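You operate a simulated robot arm through the tools that you are given. There is no shell and no other tool.

Carry out the task below with a simulated robot arm. There is one attempt and no reset: what you move stays moved.

TASK
Fill the five head blue and the seven head white.
Fine: Daub each hollow full from the open paint pot of that colour with the dauber of that colour, stand each dauber back and shut both lids by their knobs. No dauber goes into another pot. Pinch, drop or topple nothing. Set down upright: paint dauber. A coat counts when it lies all over at full strength: go over it till it gets no stronger.

The check looks at the end state, three seconds after you hand in, the way a careful person would. Anything else that was tipped, shoved, dropped, spilled or broken makes it a failure. A push-on lid holds only when it is set on centred and level and pressed home; a screw cap is set on level and turned clockwise until tight.

THE ROBOT
A 6-joint arm with a two-finger parallel gripper, fixed in place. Base frame: the origin is at the foot of the arm, x ahead of it, y to its left, z up; the work surface is at about z = 900. Lengths are in mm, angles in degrees, forces in N, time in s.
With the tool pointing down near the work surface it reaches from about 360 to 760 mm from the base axis. Its first joint turns from -66.0 to 66.0 degrees. Payload 2.45 kg.
The TCP is the grasp point between the finger pads, 24 mm short of the fingertips. In the tool frame z runs along the fingers and y along their closing line. Largest opening 68 mm; finger width 17, thickness 10; the body of the gripper, 40 by 70 mm, starts 41 mm behind the TCP.
Orientation is told as [roll, pitch, yaw] about the base's x, y, z axes, in that order, counted from this pose: with the fingers straight down and closing along the base's y, the tool's x points along the base's -x, its y along +y and its z along -z.

THE INTERFACE
- The arm moves only by the tool apply_moves. Its argument "commands" is a list that holds one entry, the list of rows, each a list of 7 numbers: the finger opening in m, from 0 to 0.068, then the shift along the tool's x, y, z in m, then the turn, a rotation vector about the tool's x, y, z in degrees. In form: [[[jaw, tx, ty, tz, ax, ay, az], ...]]. A call has 1 to 20 rows; each row is the pose to reach, as a shift and turn from the pose commanded when the call began, along the tool's axes at that moment. Rows are played at 5 a second. More than 50 mm and 8.6 degrees between two rows, or a gripper value outside its range, and nothing of the call is played. Where a pose cannot be reached the arm comes as near as it can. A force on the tool above 40 N (or 10 N above the force at the start of the call, whichever is more), or a blocked arm, ends the call early, and 0.2 s more pass. Each finger travels about 108 mm/s and halts on what it meets, pressing with about 25 N; the grip force reading is that of the motor and also rises with nothing between the fingers. The clock runs only during rows and for 0.2 s after the last one: add rows that repeat a pose to give the fingers time. The reply holds the time, the measured pose of the TCP, the force on the tool along the base axes, the opening and the grip force, in the units named above and with some noise, with the torque about the TCP (base axes, N m) and any sound that the robot's microphone picked up.
- Cameras (640 x 400 px; columns grow to the right, rows downward): "scene" is fixed at [165.4, 422.7, 1446.7]; the picture's right is [-0.70, -0.72, 0.00], its down [-0.52, 0.51, -0.69] and it looks along [0.49, -0.48, -0.73] (base axes); focal length 214 px, centre (320, 200). "wrist" rides on the gripper at [84, 11, -75] in the tool frame; the picture's right is [-0.13, 0.99, 0.00], its down [-0.60, -0.08, -0.79] and it looks along [-0.79, -0.10, 0.61] (tool axes); focal length 251 px, centre (320, 200). There is no depth. A picture from a camera that has moved, and an enlarged one, comes with that camera's place and axes in the base frame and with its lens.
- capture(camera): a new picture of that camera. It takes no simulated time.
- inspect(camera, box): a new picture of the part [left, top, right, bottom] of that camera's present view, enlarged. It takes no simulated time.
- job_done(): hands the job in; it is judged then, once.

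Nothing tells you positions but the pictures and the camera data. Unless the task says otherwise, let go and move clear before handing in.

The tools are called by a JSON object that holds its "api" and its "payload". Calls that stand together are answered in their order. apply_moves: Moves the arm, as the interface text tells. Its arguments: {"type":"object","properties":{"commands":{"type":"array","items":{"type":"array","items":{"type":"array","items":{"type":"number"}}}}},"required":["commands"]} The other tools are called the same way: capture (camera) takes a picture; inspect (camera, box) takes an enlarged picture of a part of a camera's view; job_done () hands the job in.

At the start:

```text
time_s: 0.0
ee_pos: [459.2, 206.2, 1263.5]
tool_rot: [0.0, 0.0, -0.1]
contact_force: [0.4, -0.4, 0.7]
ft_torque: [0.0, -0.01, 0.02]
finger_gap: 67.8
grip_force: 0.0
```

scene: 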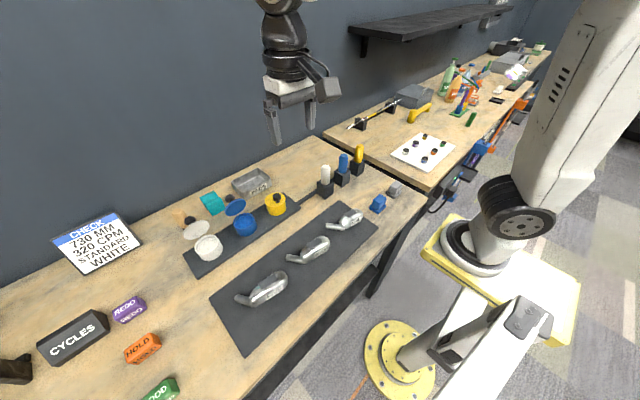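
wrist: 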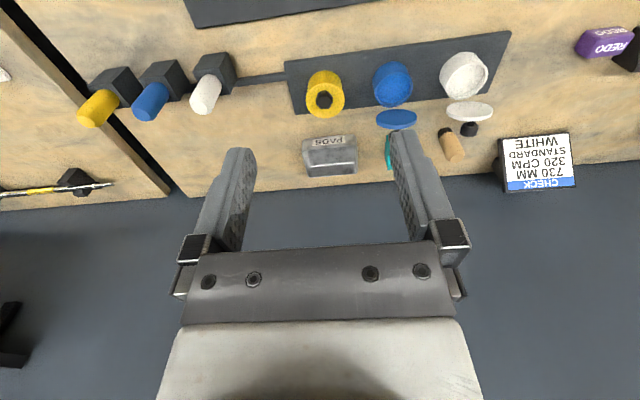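

I see three golf iron heads on a dark mat, three paint pots (white and blue open, yellow shut), and three daubers in dark stands. I'll look closer before moving.

{"api": "inspect", "payload": {"camera": "scene", "box": [170, 170, 330, 270]}}

{"api": "inspect", "payload": {"camera": "scene", "box": [220, 190, 380, 310]}}

{"api": "inspect", "payload": {"camera": "scene", "box": [300, 130, 420, 220]}}

{"api": "inspect", "payload": {"camera": "wrist", "box": [270, 30, 530, 190]}}

```text
4.00 times, centred on (250, 220) of scene
camera zoom: at [165.4, 422.7, 1446.7], right [-0.7, -0.72, 0.0], down [-0.52, 0.51, -0.69], along [0.49, -0.48, -0.73], focal length 858 px, centre (600, 120)
```

zoom: 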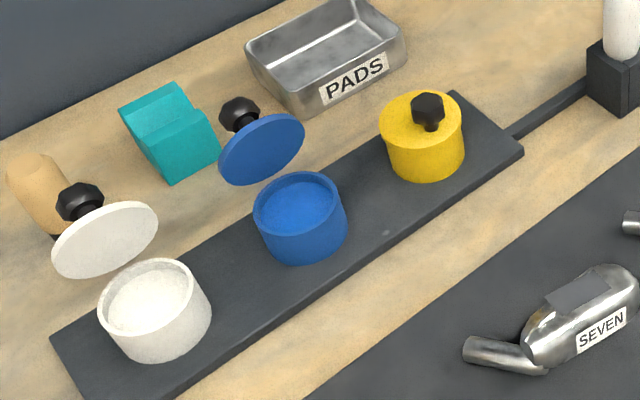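

```text
3.33 times, centred on (300, 250) of scene
camera zoom: at [165.4, 422.7, 1446.7], right [-0.7, -0.72, 0.0], down [-0.52, 0.51, -0.69], along [0.49, -0.48, -0.73], focal length 715 px, centre (387, 33)
```

zoom: 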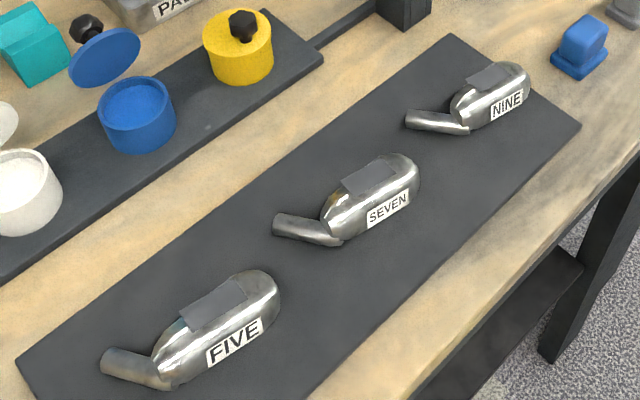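

```text
4.44 times, centred on (360, 175) of scene
camera zoom: at [165.4, 422.7, 1446.7], right [-0.7, -0.72, 0.0], down [-0.52, 0.51, -0.69], along [0.49, -0.48, -0.73], focal length 953 px, centre (142, 311)
```

zoom: 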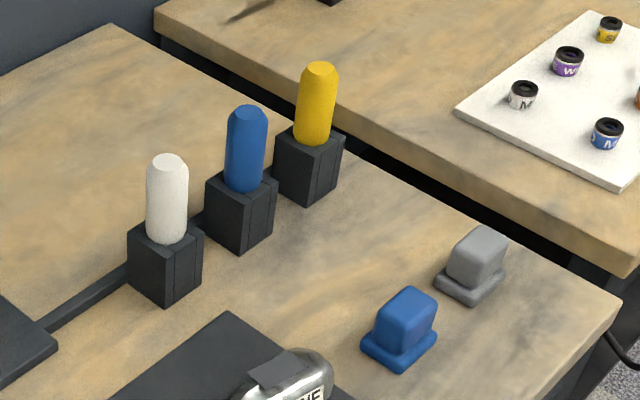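

```text
2.46 times, centred on (400, 110) of wrist
camera zoom: at [373.4, 216.5, 1338.2], right [0.13, 0.99, 0.0], down [0.6, -0.08, 0.79], along [0.79, -0.1, -0.61], focal length 619 px, centre (123, 422)
```

zoom: 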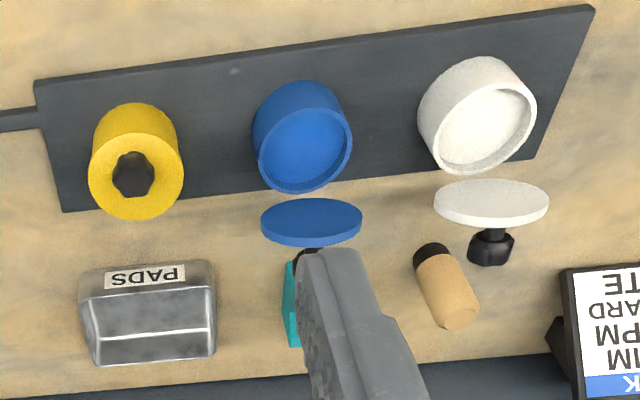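

The pots look to be near x≈590 (white y≈430, blue y≈317, yellow y≈200). The daubers are near x≈535 and the heads near x≈393. I'll move the wrist camera to look down over the heads and pots for better measurements.

{"api": "apply_moves", "payload": {"commands": [[[0.068, 0.014, 0.014, 0.019, 0, 4, 0], [0.068, 0.028, 0.028, 0.038, 0, 8, 0], [0.068, 0.042, 0.042, 0.058, 0, 12, 0], [0.068, 0.056, 0.056, 0.077, 0, 16, 0], [0.068, 0.07, 0.07, 0.097, 0, 20, 0], [0.068, 0.085, 0.084, 0.116, 0, 25, 0], [0.068, 0.085, 0.084, 0.116, 0, 25, 0]]]}}

{"api": "capture", "payload": {"camera": "wrist"}}

```text
time_s: 1.6
ee_pos: [372.4, 288.9, 1146.7]
tool_rot: [0.0, 25.0, 0.0]
contact_force: [-0.2, -0.9, -0.6]
ft_torque: [0.01, 0.02, 0.04]
finger_gap: 67.9
grip_force: 0.0
```

```text
taken
camera wrist: at [326.8, 299.9, 1251.4], right [0.12, 0.99, -0.05], down [0.88, -0.08, 0.46], along [0.45, -0.1, -0.88], focal length 251 px, centre (320, 200)
```

wrist: 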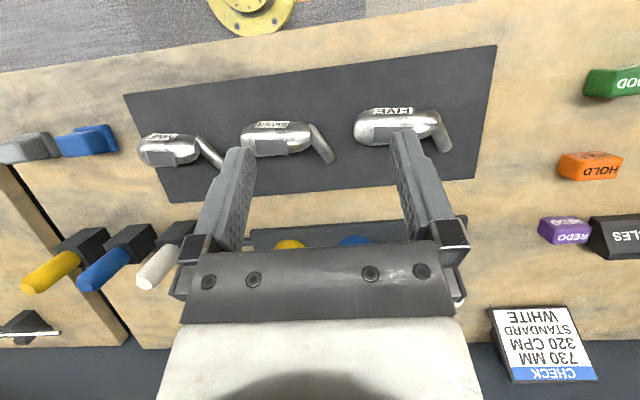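

{"api": "inspect", "payload": {"camera": "wrist", "box": [330, 80, 470, 170]}}

{"api": "inspect", "payload": {"camera": "wrist", "box": [220, 90, 360, 180]}}

{"api": "inspect", "payload": {"camera": "scene", "box": [225, 220, 345, 310]}}

```text
4.44 times, centred on (400, 125) of wrist
camera zoom: at [326.8, 299.9, 1251.4], right [0.12, 0.99, -0.05], down [0.88, -0.08, 0.46], along [0.45, -0.1, -0.88], focal length 1118 px, centre (-36, 533)
```

zoom: 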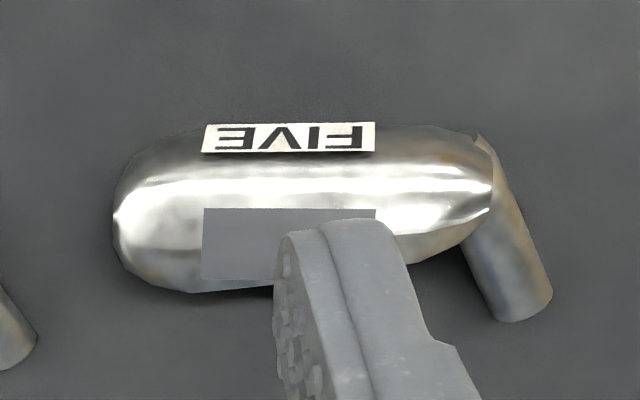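

```text
4.44 times, centred on (290, 135) of wrist
camera zoom: at [326.8, 299.9, 1251.4], right [0.12, 0.99, -0.05], down [0.88, -0.08, 0.46], along [0.45, -0.1, -0.88], focal length 1118 px, centre (453, 489)
```

zoom: 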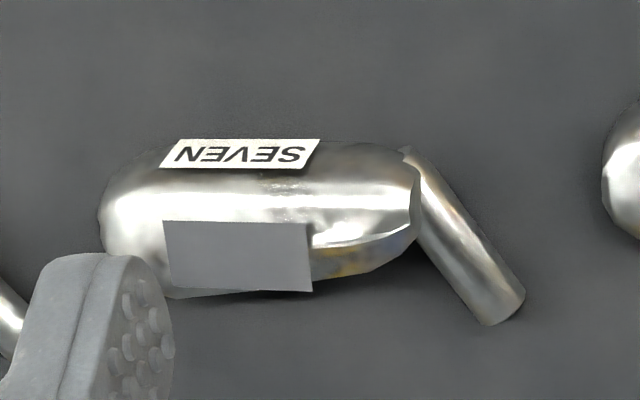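

```text
4.44 times, centred on (285, 265) of scene
camera zoom: at [165.4, 422.7, 1446.7], right [-0.7, -0.72, 0.0], down [-0.52, 0.51, -0.69], along [0.49, -0.48, -0.73], focal length 953 px, centre (476, -89)
```

zoom: 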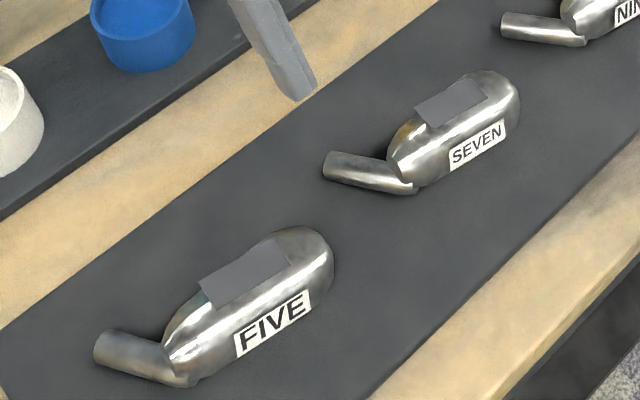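

The hollows look like flat grey rectangular patches on the top, far side of each head. I'll bring the wrist camera closer over the FIVE head to measure its patch.

{"api": "apply_moves", "payload": {"commands": [[[0.068, -0.023, 0.0154, 0.0194, 0, 0, 0], [0.068, -0.046, 0.0308, 0.0389, 0, 0, 0], [0.068, -0.0693, 0.0462, 0.0584, 0, 0, 0], [0.068, -0.0924, 0.0616, 0.0778, 0, 0, 0], [0.068, -0.1155, 0.077, 0.0973, 0, 0, 0], [0.068, -0.1155, 0.077, 0.0973, 0, 0, 0]]]}}

{"api": "capture", "payload": {"camera": "wrist"}}

```text
time_s: 3.0
ee_pos: [435.7, 365.5, 1012.1]
tool_rot: [0.0, 25.0, 0.1]
contact_force: [0.2, -0.9, -0.9]
ft_torque: [0.02, 0.01, -0.01]
finger_gap: 68.0
grip_force: 0.1
```

```text
taken
camera wrist: at [390.5, 374.8, 1114.7], right [0.12, 0.99, -0.05], down [0.88, -0.08, 0.46], along [0.46, -0.1, -0.88], focal length 251 px, centre (320, 200)
```

wrist: 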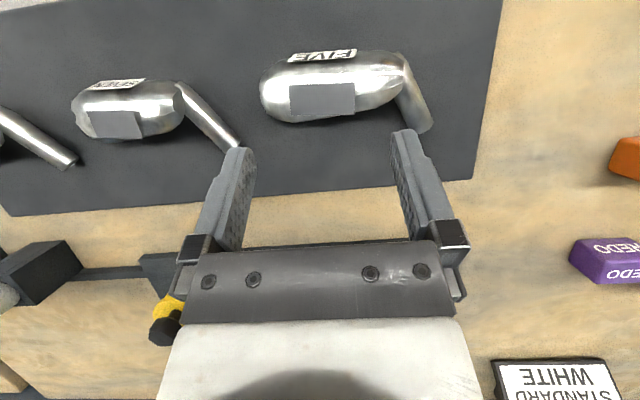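

{"api": "inspect", "payload": {"camera": "wrist", "box": [250, 40, 410, 140]}}

{"api": "inspect", "payload": {"camera": "wrist", "box": [50, 60, 210, 160]}}

{"api": "inspect", "payload": {"camera": "scene", "box": [235, 265, 299, 305]}}

{"api": "inspect", "payload": {"camera": "scene", "box": [285, 225, 349, 265]}}

```text
4.00 times, centred on (330, 90) of wrist
camera zoom: at [390.5, 374.8, 1114.7], right [0.12, 0.99, -0.05], down [0.88, -0.08, 0.46], along [0.46, -0.1, -0.88], focal length 1006 px, centre (280, 640)
```

zoom: 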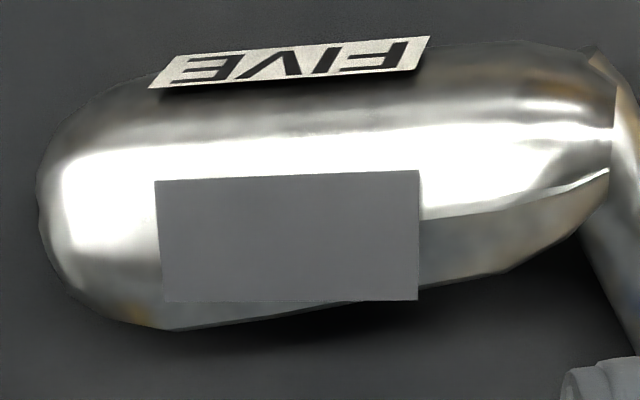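

```text
4.00 times, centred on (130, 110) of wrist
camera zoom: at [390.5, 374.8, 1114.7], right [0.12, 0.99, -0.05], down [0.88, -0.08, 0.46], along [0.46, -0.1, -0.88], focal length 1006 px, centre (1080, 560)
```

zoom: 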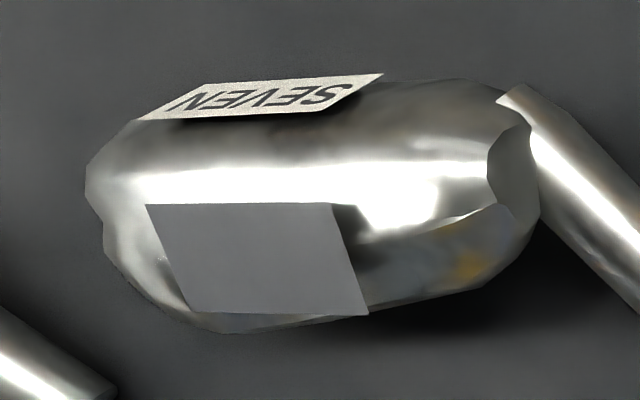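

```text
10.00 times, centred on (267, 285) of scene
camera zoom: at [165.4, 422.7, 1446.7], right [-0.7, -0.72, 0.0], down [-0.52, 0.51, -0.69], along [0.49, -0.48, -0.73], focal length 2145 px, centre (850, -650)
```

zoom: 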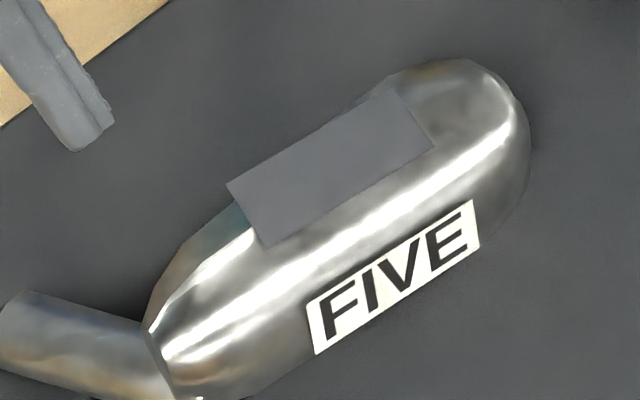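

```text
10.00 times, centred on (317, 245) of scene
camera zoom: at [165.4, 422.7, 1446.7], right [-0.7, -0.72, 0.0], down [-0.52, 0.51, -0.69], along [0.49, -0.48, -0.73], focal length 2145 px, centre (350, -250)
```

zoom: 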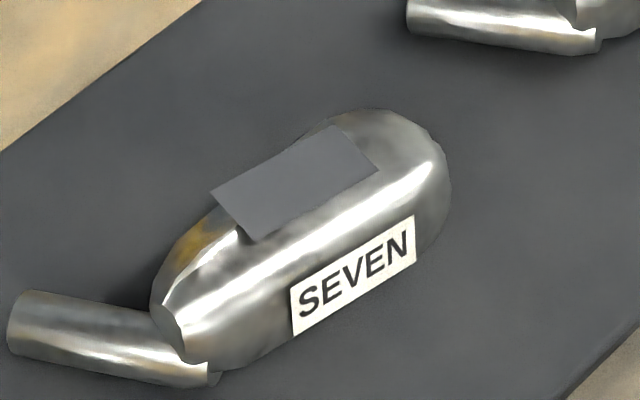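

The FIVE hollow works out to about (409, 363, 927) and SEVEN to about (409, 208, 931). Both are roughly 46×21 mm and rise toward +y. Next I'll look at the daubers.

{"api": "apply_moves", "payload": {"commands": [[[0.068, 0.01, -0.005, -0.04, 0, 0, 0], [0.068, 0.0164, -0.045, -0.0453, 0, -4, 0], [0.068, 0.0164, -0.085, -0.0453, 0, -8, 0], [0.068, 0.0164, -0.125, -0.0453, 0, -12, 0], [0.068, 0.0164, -0.165, -0.0453, 0, -16, 0], [0.068, 0.0164, -0.205, -0.0453, 0, -20, 0], [0.068, 0.0164, -0.245, -0.0453, 0, -24, 0], [0.068, 0.0164, -0.285, -0.0453, 0, -25, 0], [0.068, 0.0164, -0.325, -0.0453, 0, -25, 0], [0.068, 0.0164, -0.3655, -0.0453, 0, -25, 0], [0.068, 0.0164, -0.3655, -0.0453, 0, -25, 0]]]}}

{"api": "capture", "payload": {"camera": "wrist"}}

```text
time_s: 5.4
ee_pos: [439.9, 0.6, 1058.5]
tool_rot: [0.0, -0.1, 0.0]
contact_force: [1.1, 0.0, 0.3]
ft_torque: [-0.04, 0.05, 0.01]
finger_gap: 67.9
grip_force: 0.0
```

```text
taken
camera wrist: at [355.0, 12.2, 1133.6], right [0.13, 0.99, 0.0], down [0.6, -0.08, 0.79], along [0.79, -0.1, -0.61], focal length 251 px, centre (320, 200)
```

wrist: 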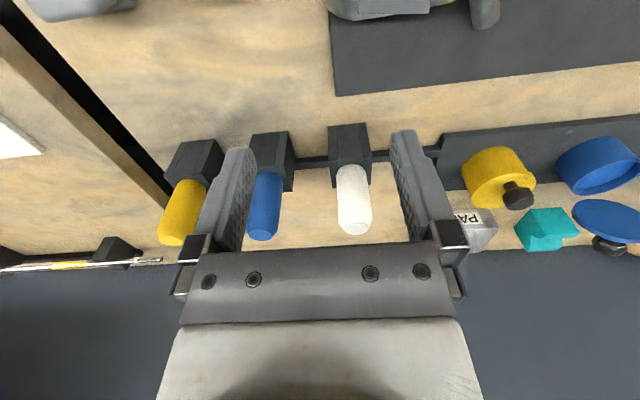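

{"api": "inspect", "payload": {"camera": "wrist", "box": [230, 110, 390, 250]}}

{"api": "inspect", "payload": {"camera": "scene", "box": [305, 140, 385, 205]}}

{"api": "inspect", "payload": {"camera": "wrist", "box": [440, 110, 640, 270]}}

```text
2.86 times, centred on (310, 180) of wrist
camera zoom: at [355.0, 12.2, 1133.6], right [0.13, 0.99, 0.0], down [0.6, -0.08, 0.79], along [0.79, -0.1, -0.61], focal length 718 px, centre (349, 257)
```

zoom: 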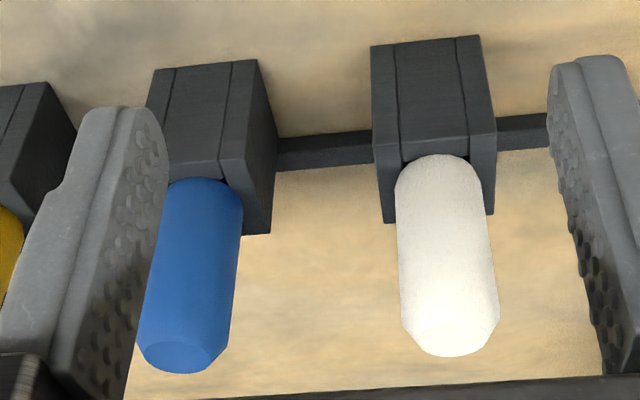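

```text
6.15 times, centred on (345, 172) of scene
camera zoom: at [165.4, 422.6, 1446.7], right [-0.7, -0.72, 0.0], down [-0.52, 0.51, -0.69], along [0.49, -0.48, -0.73], focal length 1320 px, centre (166, 369)
```

zoom: 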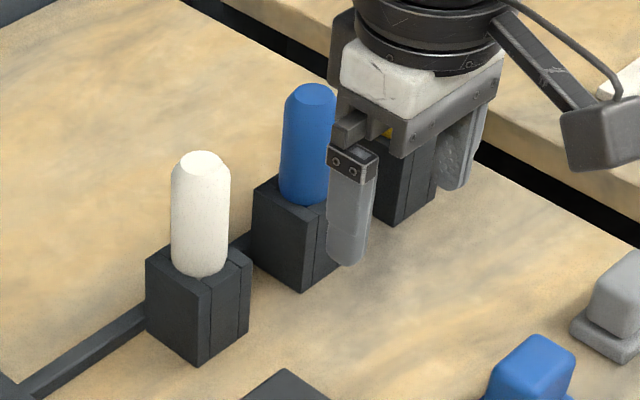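

```text
2.50 times, centred on (540, 190) of wrist
camera zoom: at [355.0, 12.2, 1133.6], right [0.13, 0.99, 0.0], down [0.6, -0.08, 0.79], along [0.79, -0.1, -0.61], focal length 629 px, centre (-230, 225)
```

zoom: 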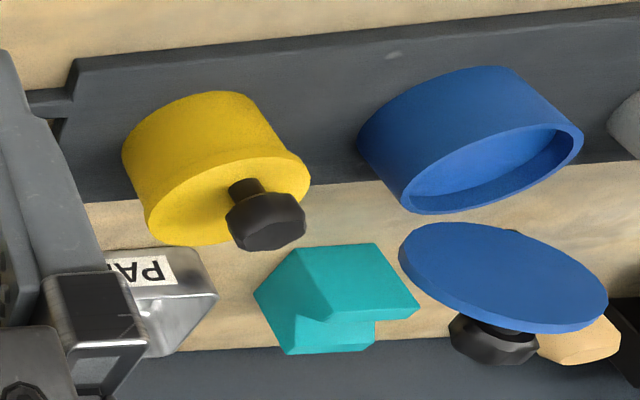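

The white dauber is near (551, 20) and the blue near (552, -68), with handle tops near z≈1014 and handles about 30 mm thick. Next I'll view the pots and their opened lids.

{"api": "apply_moves", "payload": {"commands": [[[0.068, -0.005, 0.04, -0.0215, 0, 0, 0], [0.068, -0.01, 0.08, -0.0215, 0, 0, 0], [0.068, -0.015, 0.12, -0.0215, 0, 0, 0], [0.068, -0.02, 0.16, -0.0215, 0, 0, 0], [0.068, -0.025, 0.2, -0.0215, 0, 0, 0], [0.068, -0.03, 0.24, -0.0215, 0, 0, 0], [0.068, -0.035, 0.28, -0.0215, 0, 0, 0], [0.068, -0.04, 0.3, -0.0215, 0, 0, 0], [0.068, -0.04, 0.3, -0.0215, 0, 0, 0]]]}}

{"api": "capture", "payload": {"camera": "wrist"}}

{"api": "inspect", "payload": {"camera": "wrist", "box": [280, 90, 520, 240]}}

{"api": "inspect", "payload": {"camera": "scene", "box": [215, 185, 295, 245]}}

{"api": "inspect", "payload": {"camera": "scene", "box": [165, 200, 245, 270]}}

```text
time_s: 7.4
ee_pos: [480.5, 300.9, 1078.9]
tool_rot: [0.0, 0.0, 0.0]
contact_force: [0.2, 0.3, 0.5]
ft_torque: [-0.01, 0.0, -0.01]
finger_gap: 67.9
grip_force: 0.0
```

```text
taken
camera wrist: at [395.1, 312.5, 1154.1], right [0.13, 0.99, 0.0], down [0.6, -0.08, 0.79], along [0.79, -0.1, -0.61], focal length 251 px, centre (320, 200)
```

wrist: 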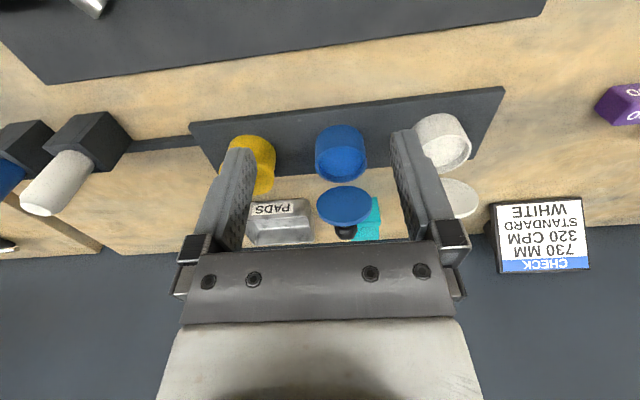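

```text
2.67 times, centred on (400, 165) of wrist
camera zoom: at [395.1, 312.5, 1154.1], right [0.13, 0.99, 0.0], down [0.6, -0.08, 0.79], along [0.79, -0.1, -0.61], focal length 670 px, centre (107, 293)
```

zoom: 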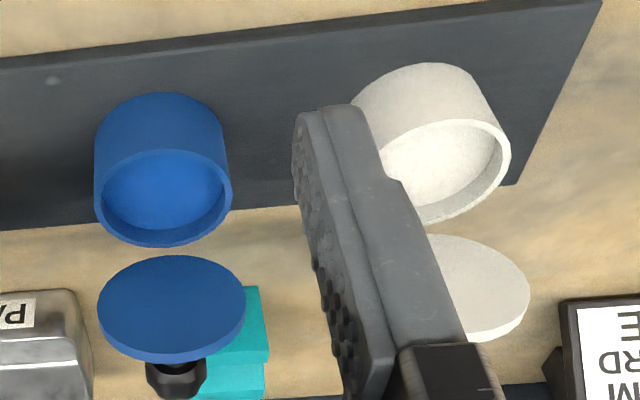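

```text
6.67 times, centred on (255, 215) of scene
camera zoom: at [165.4, 422.7, 1446.7], right [-0.7, -0.72, 0.0], down [-0.52, 0.51, -0.69], along [0.49, -0.48, -0.73], focal length 1430 px, centre (753, 100)
```

zoom: 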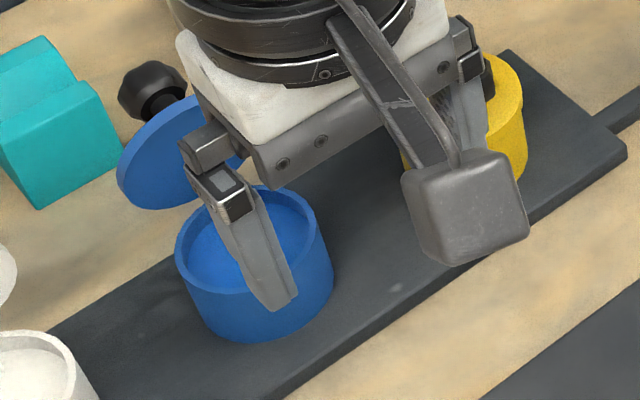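

```text
5.71 times, centred on (205, 235) of scene
camera zoom: at [165.4, 422.7, 1446.7], right [-0.7, -0.72, 0.0], down [-0.52, 0.51, -0.69], along [0.49, -0.48, -0.73], focal length 1226 px, centre (977, 0)
```

zoom: 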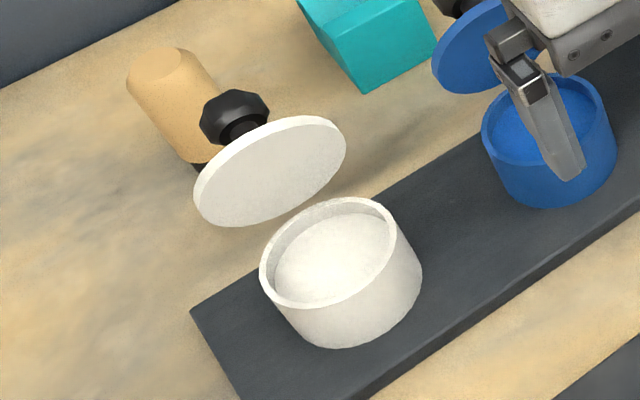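

The blue pot rim centres near (598, 311, 947) and the white near (600, 425, 947). Their lids stand about vertical on far-side hinges with knobs at the back. I'll now hover over the blue dauber.

{"api": "apply_moves", "payload": {"commands": [[[0.068, -0.007, -0.037, 0, 0, 0, 0], [0.068, -0.014, -0.074, 0, 0, 0, 0], [0.068, -0.021, -0.111, 0, 0, 0, 0], [0.068, -0.028, -0.148, 0, 0, 0, 0], [0.068, -0.036, -0.185, 0, 0, 0, 0], [0.068, -0.043, -0.222, 0, 0, 0, 0], [0.068, -0.05, -0.259, 0, 0, 0, 0], [0.068, -0.058, -0.296, 0, 0, 0, 0], [0.068, -0.065, -0.333, 0, 0, 0, 0], [0.068, -0.072, -0.3684, 0, 0, 0, 0], [0.068, -0.072, -0.3684, 0, 0, 0, 0]]]}}

{"api": "capture", "payload": {"camera": "wrist"}}

{"api": "inspect", "payload": {"camera": "scene", "box": [300, 110, 400, 210]}}

```text
time_s: 9.8
ee_pos: [552.8, -65.6, 1076.8]
tool_rot: [-0.1, 0.0, 0.0]
contact_force: [-0.1, 0.3, 0.6]
ft_torque: [0.01, 0.0, -0.02]
finger_gap: 67.7
grip_force: 0.1
```

```text
taken
camera wrist: at [468.1, -55.7, 1151.5], right [0.13, 0.99, 0.0], down [0.6, -0.08, 0.79], along [0.79, -0.1, -0.61], focal length 251 px, centre (320, 200)
```

wrist: 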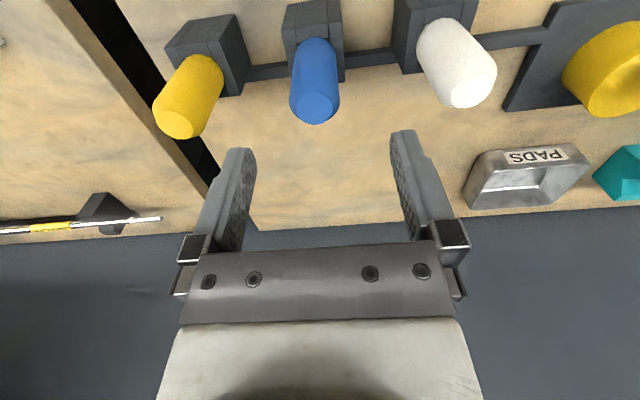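

```text
4.00 times, centred on (350, 160) of scene
camera zoom: at [165.5, 422.6, 1446.7], right [-0.7, -0.72, 0.0], down [-0.52, 0.51, -0.69], along [0.49, -0.48, -0.73], focal length 858 px, centre (200, 360)
```

zoom: 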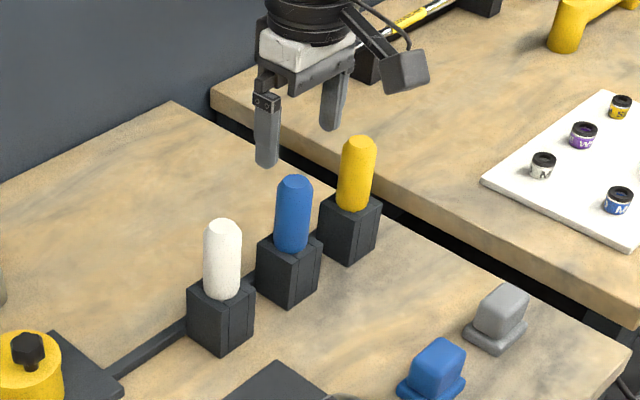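

The blue dauber is centred at about (552, -68), so I'll lower the open gripper straight onto its handle, keeping the fingertips above the stand.

{"api": "apply_moves", "payload": {"commands": [[[0.068, 0.0005, -0.0023, 0.0, 0, 0, 0], [0.068, 0.0005, -0.0023, 0.03, 0, 0, 0], [0.068, 0.0005, -0.0023, 0.06, 0, 0, 0], [0.068, 0.0005, -0.0023, 0.08, 0, 0, 0], [0.068, 0.0005, -0.0023, 0.088, 0, 0, 0], [0.068, 0.0005, -0.0023, 0.088, 0, 0, 0]]]}}

{"api": "capture", "payload": {"camera": "wrist"}}

{"api": "inspect", "payload": {"camera": "scene", "box": [300, 130, 390, 210]}}

```text
time_s: 11.2
ee_pos: [554.3, -68.4, 990.6]
tool_rot: [0.0, 0.0, 0.0]
contact_force: [0.2, 0.1, -0.2]
ft_torque: [0.0, 0.01, 0.0]
finger_gap: 68.0
grip_force: 0.1
```

```text
taken
camera wrist: at [468.6, -58.7, 1065.0], right [0.13, 0.99, 0.0], down [0.6, -0.08, 0.79], along [0.79, -0.1, -0.61], focal length 251 px, centre (320, 200)
```

wrist: 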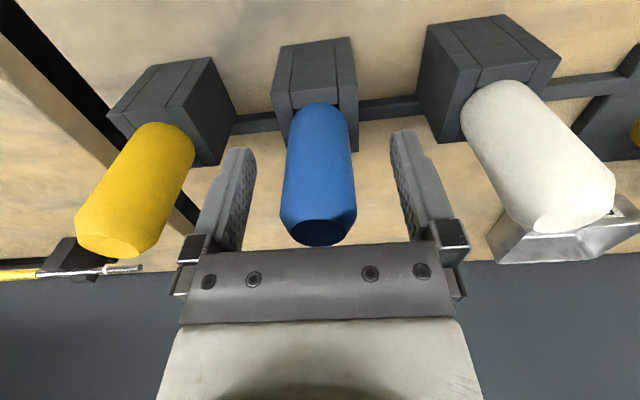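

```text
5.00 times, centred on (345, 170) of scene
camera zoom: at [165.4, 422.7, 1446.7], right [-0.7, -0.72, 0.0], down [-0.52, 0.51, -0.69], along [0.49, -0.48, -0.73], focal length 1072 px, centre (195, 350)
```

zoom: 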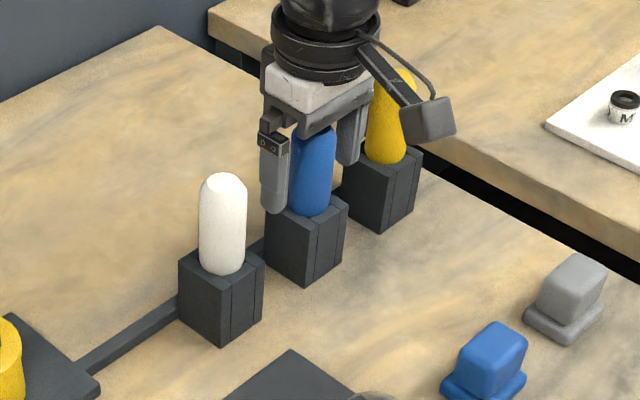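

The fingers straddle the blue handle well, so I'll close on it.

{"api": "apply_moves", "payload": {"commands": [[[0.045, 0, 0, 0, 0, 0, 0], [0.025, 0, 0, 0, 0, 0, 0], [0.02, 0, 0, 0, 0, 0, 0], [0.02, 0, 0, 0, 0, 0, 0]]]}}

{"api": "capture", "payload": {"camera": "wrist"}}

```text
time_s: 12.2
ee_pos: [552.4, -69.7, 990.9]
tool_rot: [0.0, -0.1, 0.0]
contact_force: [-0.3, 0.3, 0.4]
ft_torque: [0.0, 0.01, 0.0]
finger_gap: 30.5
grip_force: 24.8
```

```text
taken
camera wrist: at [468.6, -58.6, 1065.3], right [0.13, 0.99, 0.0], down [0.6, -0.08, 0.79], along [0.79, -0.1, -0.61], focal length 251 px, centre (320, 200)
```

wrist: 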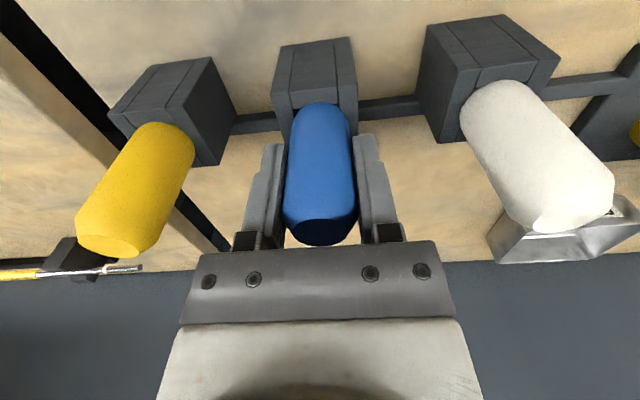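

The grip reads 30.5 mm at 25 N. I'll lift straight up slowly and look at the tip.

{"api": "apply_moves", "payload": {"commands": [[[0.02, 0, 0, -0.01, 0, 0, 0], [0.02, 0, 0, -0.03, 0, 0, 0], [0.02, 0, 0, -0.055, 0, 0, 0], [0.02, 0, 0, -0.08, 0, 0, 0], [0.02, 0, 0, -0.105, 0, 0, 0], [0.02, 0, 0, -0.13, 0, 0, 0], [0.02, 0, 0, -0.13, 0, 0, 0]]]}}

{"api": "capture", "payload": {"camera": "wrist"}}

{"api": "inspect", "payload": {"camera": "scene", "box": [300, 90, 400, 200]}}

```text
time_s: 13.8
ee_pos: [553.8, -71.0, 1119.5]
tool_rot: [0.0, -0.1, 0.0]
contact_force: [-0.4, 0.8, -0.2]
ft_torque: [0.01, 0.01, 0.0]
finger_gap: 30.7
grip_force: 25.2
```

```text
taken
camera wrist: at [468.4, -60.2, 1194.5], right [0.13, 0.99, 0.0], down [0.6, -0.08, 0.79], along [0.79, -0.1, -0.61], focal length 251 px, centre (320, 200)
```

wrist: 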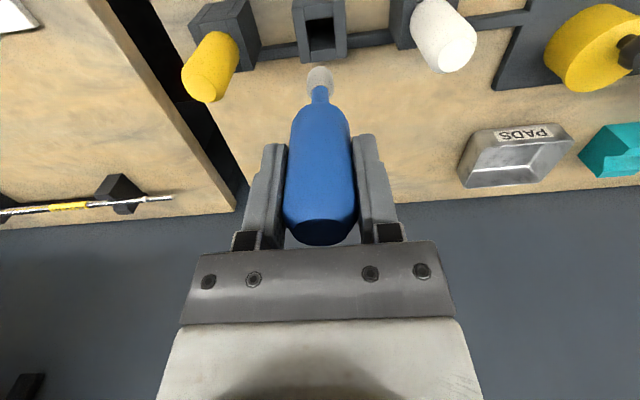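

```text
3.64 times, centred on (350, 145) of scene
camera zoom: at [165.4, 422.7, 1446.7], right [-0.7, -0.72, 0.0], down [-0.52, 0.51, -0.69], along [0.49, -0.48, -0.73], focal length 780 px, centre (211, 400)
```

zoom: 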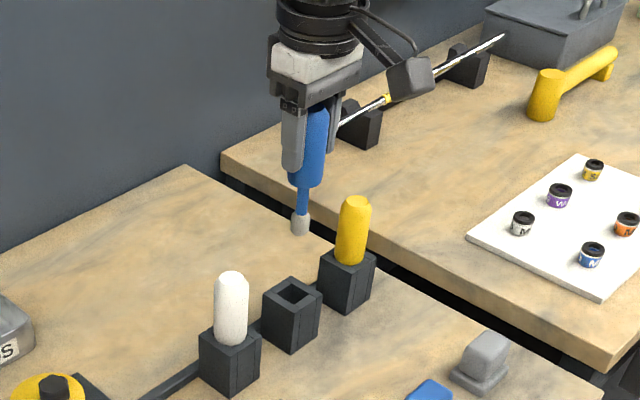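

The dauber has a stem with a small rounded pad tip. I'll zoom in to measure the tip against the TCP.

{"api": "inspect", "payload": {"camera": "wrist", "box": [270, 50, 370, 150]}}

{"api": "inspect", "payload": {"camera": "scene", "box": [325, 105, 375, 165]}}

```text
4.00 times, centred on (320, 100) of wrist
camera zoom: at [468.4, -60.2, 1194.5], right [0.13, 0.99, 0.0], down [0.6, -0.08, 0.79], along [0.79, -0.1, -0.61], focal length 1006 px, centre (320, 600)
```

zoom: 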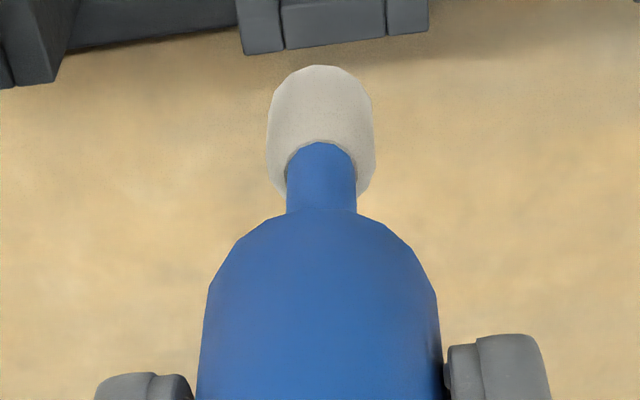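

```text
6.67 times, centred on (350, 135) of scene
camera zoom: at [165.4, 422.7, 1446.7], right [-0.7, -0.72, 0.0], down [-0.52, 0.51, -0.69], along [0.49, -0.48, -0.73], focal length 1430 px, centre (120, 633)
```

zoom: 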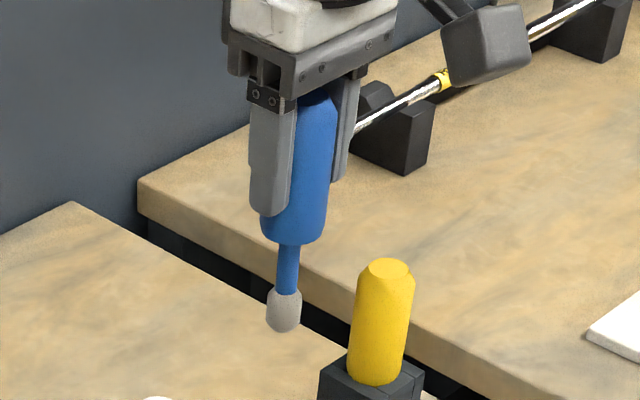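

The dauber tip is about 100 mm below the TCP with a pad about 18 mm wide. I'll rise and carry it, staying clear of the white dauber and yellow pot, to a hover over the blue pot.

{"api": "apply_moves", "payload": {"commands": [[[0.02, 0, 0, -0.04, 0, 0, 0], [0.02, 0.006, 0.036, -0.045, 0, 0, 0], [0.02, 0.012, 0.072, -0.045, 0, 0, 0], [0.02, 0.018, 0.108, -0.045, 0, 0, 0], [0.02, 0.024, 0.144, -0.045, 0, 0, 0], [0.02, 0.03, 0.18, -0.045, 0, 0, 0], [0.02, 0.036, 0.216, -0.045, 0, 0, 0], [0.02, 0.042, 0.252, -0.045, 0, 0, 0], [0.02, 0.048, 0.288, -0.045, 0, 0, 0], [0.02, 0.054, 0.324, -0.045, 0, 0, 0], [0.02, 0.06, 0.36, -0.045, 0, 0, 0], [0.02, 0.06, 0.36, -0.045, 0, 0, 0]]]}}

{"api": "capture", "payload": {"camera": "wrist"}}

```text
time_s: 16.4
ee_pos: [493.7, 289.5, 1167.0]
tool_rot: [0.0, 0.1, 0.1]
contact_force: [0.2, 0.0, -0.3]
ft_torque: [-0.03, 0.0, 0.01]
finger_gap: 30.8
grip_force: 25.5
```

```text
taken
camera wrist: at [408.2, 301.0, 1243.0], right [0.13, 0.99, 0.0], down [0.6, -0.08, 0.79], along [0.79, -0.1, -0.61], focal length 251 px, centre (320, 200)
```

wrist: 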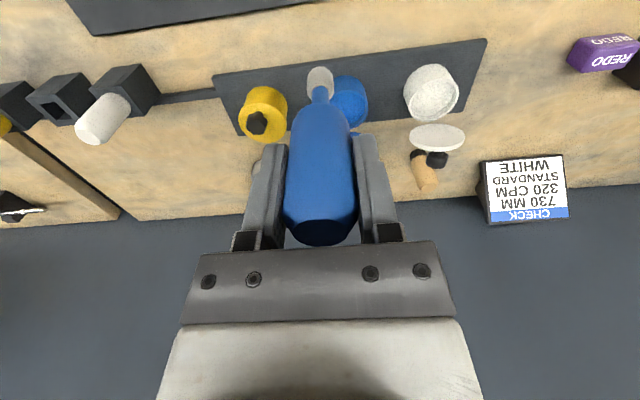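

I'll refine the pot and lid measurements from this vantage before dipping.

{"api": "inspect", "payload": {"camera": "wrist", "box": [325, 50, 485, 150]}}

{"api": "inspect", "payload": {"camera": "scene", "box": [175, 180, 303, 270]}}

```text
4.00 times, centred on (405, 100) of wrist
camera zoom: at [408.2, 301.0, 1243.0], right [0.13, 0.99, 0.0], down [0.6, -0.08, 0.79], along [0.79, -0.1, -0.61], focal length 1006 px, centre (-20, 600)
```

zoom: 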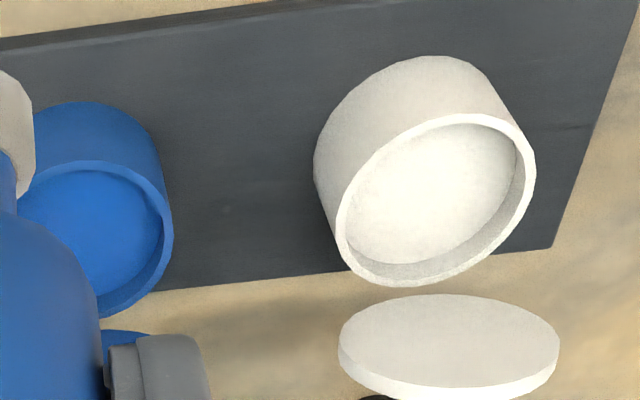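

```text
4.44 times, centred on (239, 225) of scene
camera zoom: at [165.4, 422.7, 1446.7], right [-0.7, -0.72, 0.0], down [-0.52, 0.51, -0.69], along [0.49, -0.48, -0.73], focal length 953 px, centre (680, 89)
```

zoom: 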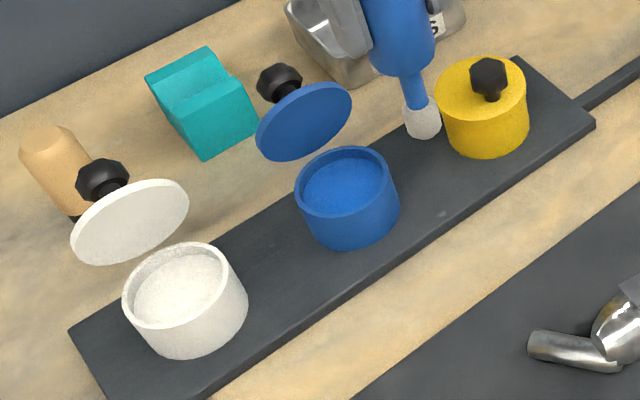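

The paint pots are open and their lids lean slightly over the far rim, so I'll dip a little toward the robot side of the blue pot's centre. I'll hover over it and check first.

{"api": "apply_moves", "payload": {"commands": [[[0.02, -0.025, 0.006, 0, 0, 0, 0], [0.02, -0.05, 0.012, 0, 0, 0, 0], [0.02, -0.075, 0.018, 0, 0, 0, 0], [0.02, -0.097, 0.022, 0, 0, 0, 0], [0.02, -0.097, 0.022, 0.03, 0, 0, 0], [0.02, -0.097, 0.022, 0.06, 0, 0, 0], [0.02, -0.097, 0.022, 0.06, 0, 0, 0]]]}}

{"api": "capture", "payload": {"camera": "wrist"}}

{"api": "inspect", "payload": {"camera": "scene", "box": [205, 160, 295, 240]}}

```text
time_s: 18.0
ee_pos: [591.4, 312.3, 1104.0]
tool_rot: [-0.1, 0.0, 0.0]
contact_force: [0.2, -0.3, -0.2]
ft_torque: [-0.01, -0.02, 0.03]
finger_gap: 30.7
grip_force: 24.9
```

```text
taken
camera wrist: at [505.3, 323.0, 1178.6], right [0.13, 0.99, 0.0], down [0.6, -0.08, 0.79], along [0.79, -0.1, -0.61], focal length 251 px, centre (320, 200)
```

wrist: 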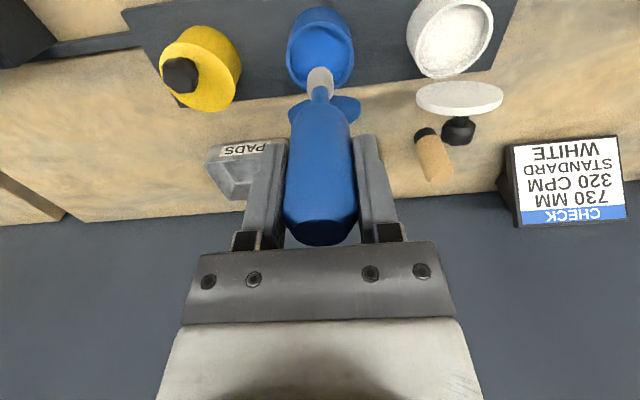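

```text
5.00 times, centred on (250, 200) of scene
camera zoom: at [165.4, 422.7, 1446.7], right [-0.7, -0.72, 0.0], down [-0.52, 0.51, -0.69], along [0.49, -0.48, -0.73], focal length 1072 px, centre (670, 200)
```

zoom: 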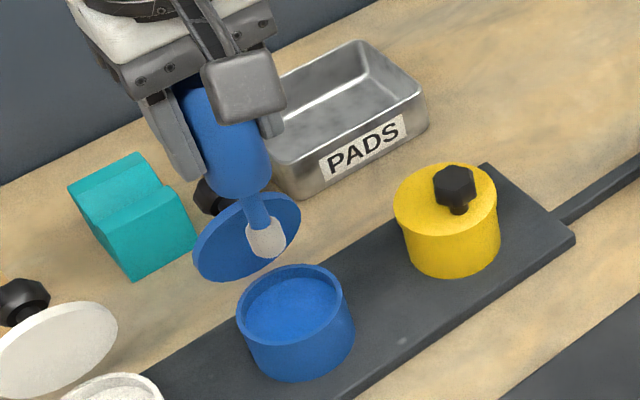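

The tip is lined up over the pot with clearance from the lid, so I'll lower slowly into the paint, then check.

{"api": "apply_moves", "payload": {"commands": [[[0.02, 0, 0, 0.02, 0, 0, 0], [0.02, 0, 0, 0.04, 0, 0, 0], [0.02, 0, 0, 0.055, 0, 0, 0], [0.02, 0, 0, 0.065, 0, 0, 0], [0.02, 0, 0, 0.071, 0, 0, 0], [0.02, 0, 0, 0.075, 0, 0, 0], [0.02, 0, 0, 0.078, 0, 0, 0], [0.02, 0, 0, 0.078, 0, 0, 0]]]}}

{"api": "inspect", "payload": {"camera": "scene", "box": [205, 160, 295, 240]}}

{"api": "capture", "payload": {"camera": "wrist"}}

```text
time_s: 19.8
ee_pos: [590.5, 312.3, 1028.2]
tool_rot: [0.1, -0.1, 0.1]
contact_force: [3.1, -0.2, 0.4]
ft_torque: [-0.05, -0.29, -0.02]
finger_gap: 30.6
grip_force: 25.1
```

```text
5.00 times, centred on (250, 200) of scene
camera zoom: at [165.5, 422.7, 1446.6], right [-0.7, -0.72, 0.0], down [-0.52, 0.51, -0.69], along [0.49, -0.48, -0.73], focal length 1072 px, centre (670, 200)
```

zoom: 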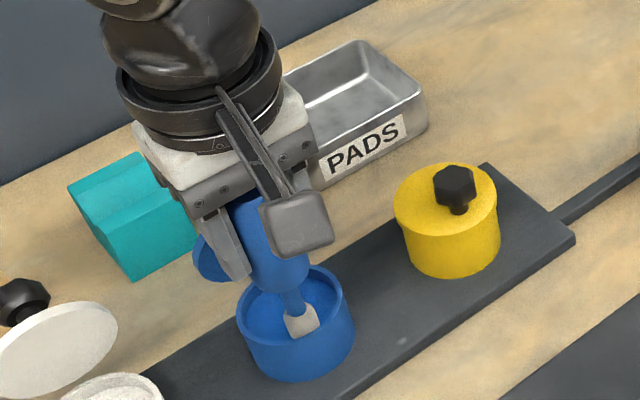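

```text
taken
camera wrist: at [504.3, 322.7, 1104.1], right [0.13, 0.99, 0.0], down [0.6, -0.08, 0.79], along [0.79, -0.1, -0.61], focal length 251 px, centre (320, 200)
```

wrist: 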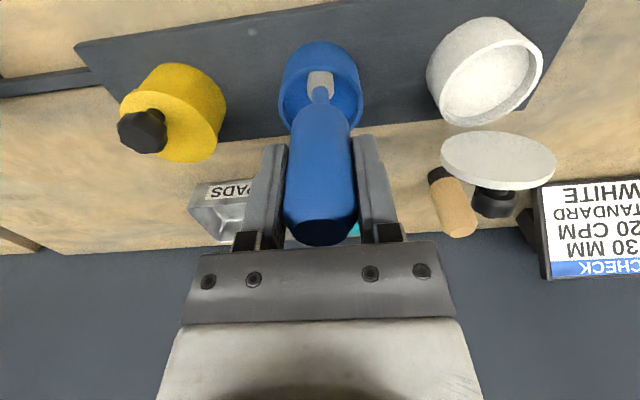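

A light sideways force says the pad is touching the near inner wall, so I'll shift about 6 mm toward the wall side (+x) and re-check.

{"api": "apply_moves", "payload": {"commands": [[[0.02, -0.003, 0, -0.002, 0, 0, 0], [0.02, -0.007, 0, -0.002, 0, 0, 0], [0.02, -0.007, 0, 0, 0, 0, 0]]]}}

{"api": "inspect", "payload": {"camera": "scene", "box": [225, 190, 275, 240]}}

{"api": "inspect", "payload": {"camera": "wrist", "box": [270, 30, 370, 130]}}

```text
time_s: 20.6
ee_pos: [596.6, 312.0, 1027.8]
tool_rot: [0.0, 0.0, 0.0]
contact_force: [-0.1, -0.2, -0.5]
ft_torque: [0.02, -0.01, 0.04]
finger_gap: 30.8
grip_force: 25.1
```

```text
8.00 times, centred on (250, 215) of scene
camera zoom: at [165.4, 422.7, 1446.7], right [-0.7, -0.72, 0.0], down [-0.52, 0.51, -0.69], along [0.49, -0.48, -0.73], focal length 1716 px, centre (880, 80)
```

zoom: 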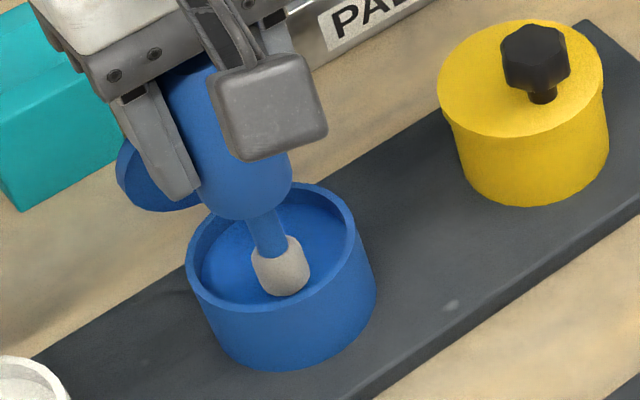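

```text
4.00 times, centred on (320, 80) of wrist
camera zoom: at [511.3, 323.1, 1103.5], right [0.13, 0.99, 0.0], down [0.6, -0.08, 0.79], along [0.79, -0.1, -0.61], focal length 1006 px, centre (320, 680)
```

zoom: 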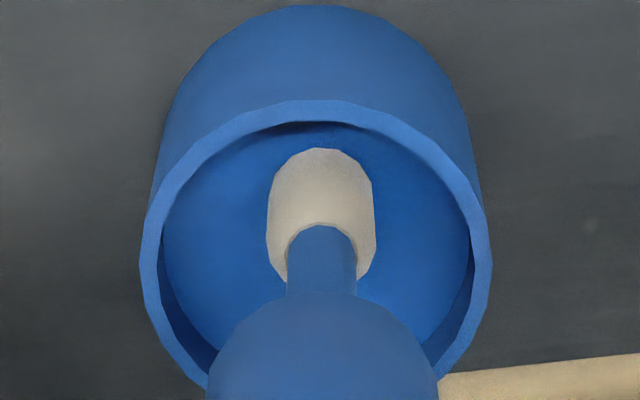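

No contact now and the pad still looks clean, sitting just above the paint. I'll lower further in small steps.

{"api": "apply_moves", "payload": {"commands": [[[0.02, -0.003, -0.001, 0.0, 0, 0, 0], [0.02, -0.003, -0.001, 0.003, 0, 0, 0], [0.02, -0.003, -0.001, 0.006, 0, 0, 0], [0.02, -0.003, -0.001, 0.006, 0, 0, 0]]]}}

{"api": "inspect", "payload": {"camera": "scene", "box": [225, 190, 275, 240]}}

{"api": "inspect", "payload": {"camera": "wrist", "box": [270, 30, 370, 130]}}

```text
time_s: 21.6
ee_pos: [601.9, 311.2, 1025.3]
tool_rot: [0.2, -0.4, -0.1]
contact_force: [1.5, -0.6, 23.4]
ft_torque: [0.26, -0.23, 0.01]
finger_gap: 31.2
grip_force: 24.5
```

```text
8.00 times, centred on (250, 215) of scene
camera zoom: at [165.0, 422.4, 1446.8], right [-0.7, -0.72, 0.0], down [-0.52, 0.51, -0.69], along [0.49, -0.48, -0.73], focal length 1716 px, centre (880, 80)
```

zoom: 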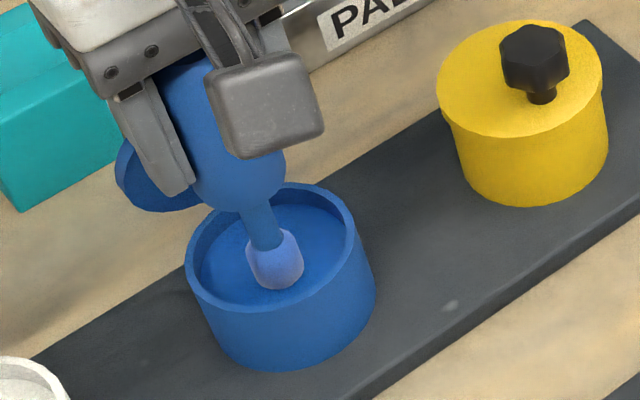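

```text
4.00 times, centred on (320, 80) of wrist
camera zoom: at [516.0, 322.1, 1100.1], right [0.13, 0.99, 0.0], down [0.6, -0.08, 0.8], along [0.79, -0.1, -0.6], focal length 1006 px, centre (320, 680)
```

zoom: 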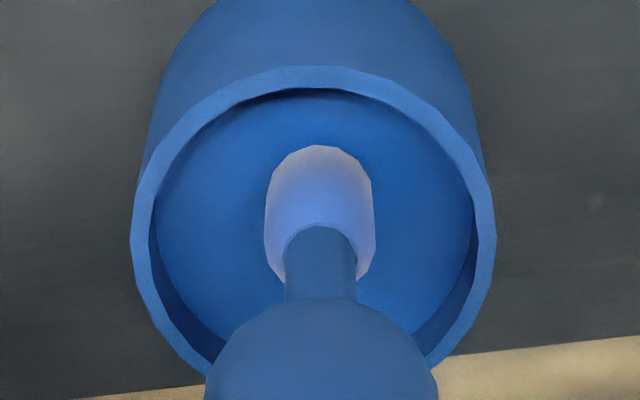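

The pad met the paint surface and is picking up blue, but it's pressing 23 N. I'll ease up to a light touch and dwell to load it.

{"api": "apply_moves", "payload": {"commands": [[[0.02, 0, 0, -0.002, 0, 0, 0], [0.02, 0, 0, -0.002, 0, 0, 0], [0.02, 0, 0, -0.002, 0, 0, 0], [0.02, 0, 0, -0.002, 0, 0, 0]]]}}

{"api": "inspect", "payload": {"camera": "wrist", "box": [270, 30, 370, 130]}}

```text
time_s: 22.6
ee_pos: [599.3, 311.8, 1024.2]
tool_rot: [0.0, 0.1, -0.1]
contact_force: [4.2, -0.8, 13.2]
ft_torque: [-0.15, -0.36, 0.03]
finger_gap: 30.8
grip_force: 24.6
```

```text
4.00 times, centred on (320, 80) of wrist
camera zoom: at [514.7, 322.8, 1099.4], right [0.13, 0.99, 0.0], down [0.6, -0.08, 0.79], along [0.79, -0.1, -0.61], focal length 1006 px, centre (320, 680)
```

zoom: 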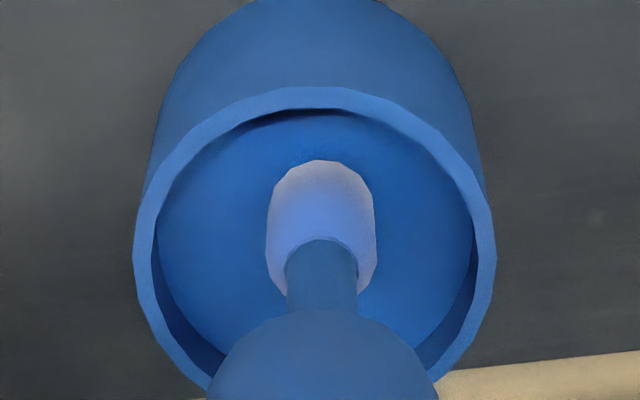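

The dauber slid up about 4 mm in the grip, so I'll use only light touches from here. I'll lift slightly and dab again to see whether the pad gets stronger.

{"api": "apply_moves", "payload": {"commands": [[[0.02, 0, 0, -0.005, 0, 0, 0], [0.02, 0, 0, -0.01, 0, 0, 0], [0.02, 0, 0, -0.005, 0, 0, 0], [0.02, 0, 0, -0.001, 0, 0, 0], [0.02, 0, 0, -0.001, 0, 0, 0], [0.02, 0, 0, -0.005, 0, 0, 0], [0.02, 0, 0, -0.01, 0, 0, 0], [0.02, 0, 0, -0.005, 0, 0, 0], [0.02, 0, 0, -0.001, 0, 0, 0], [0.02, 0, 0, -0.001, 0, 0, 0], [0.02, 0, 0, -0.01, 0, 0, 0]]]}}

{"api": "inspect", "payload": {"camera": "wrist", "box": [270, 30, 370, 130]}}

```text
time_s: 25.0
ee_pos: [600.2, 311.4, 1035.4]
tool_rot: [0.0, 0.0, 0.0]
contact_force: [-0.2, 0.5, 0.4]
ft_torque: [0.0, 0.01, -0.01]
finger_gap: 30.8
grip_force: 24.9
```

```text
4.00 times, centred on (320, 80) of wrist
camera zoom: at [514.5, 321.8, 1109.4], right [0.13, 0.99, 0.0], down [0.6, -0.08, 0.79], along [0.79, -0.1, -0.61], focal length 1006 px, centre (320, 680)
```

zoom: 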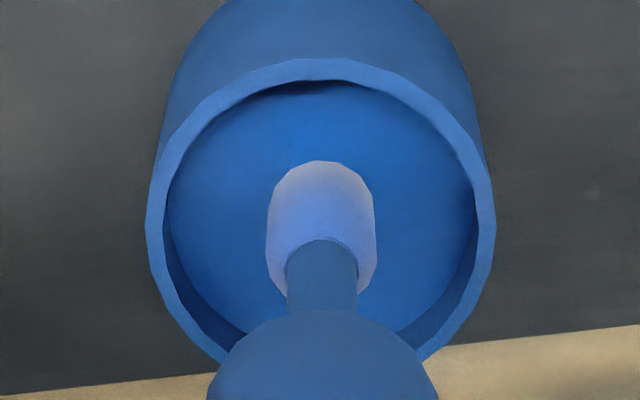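

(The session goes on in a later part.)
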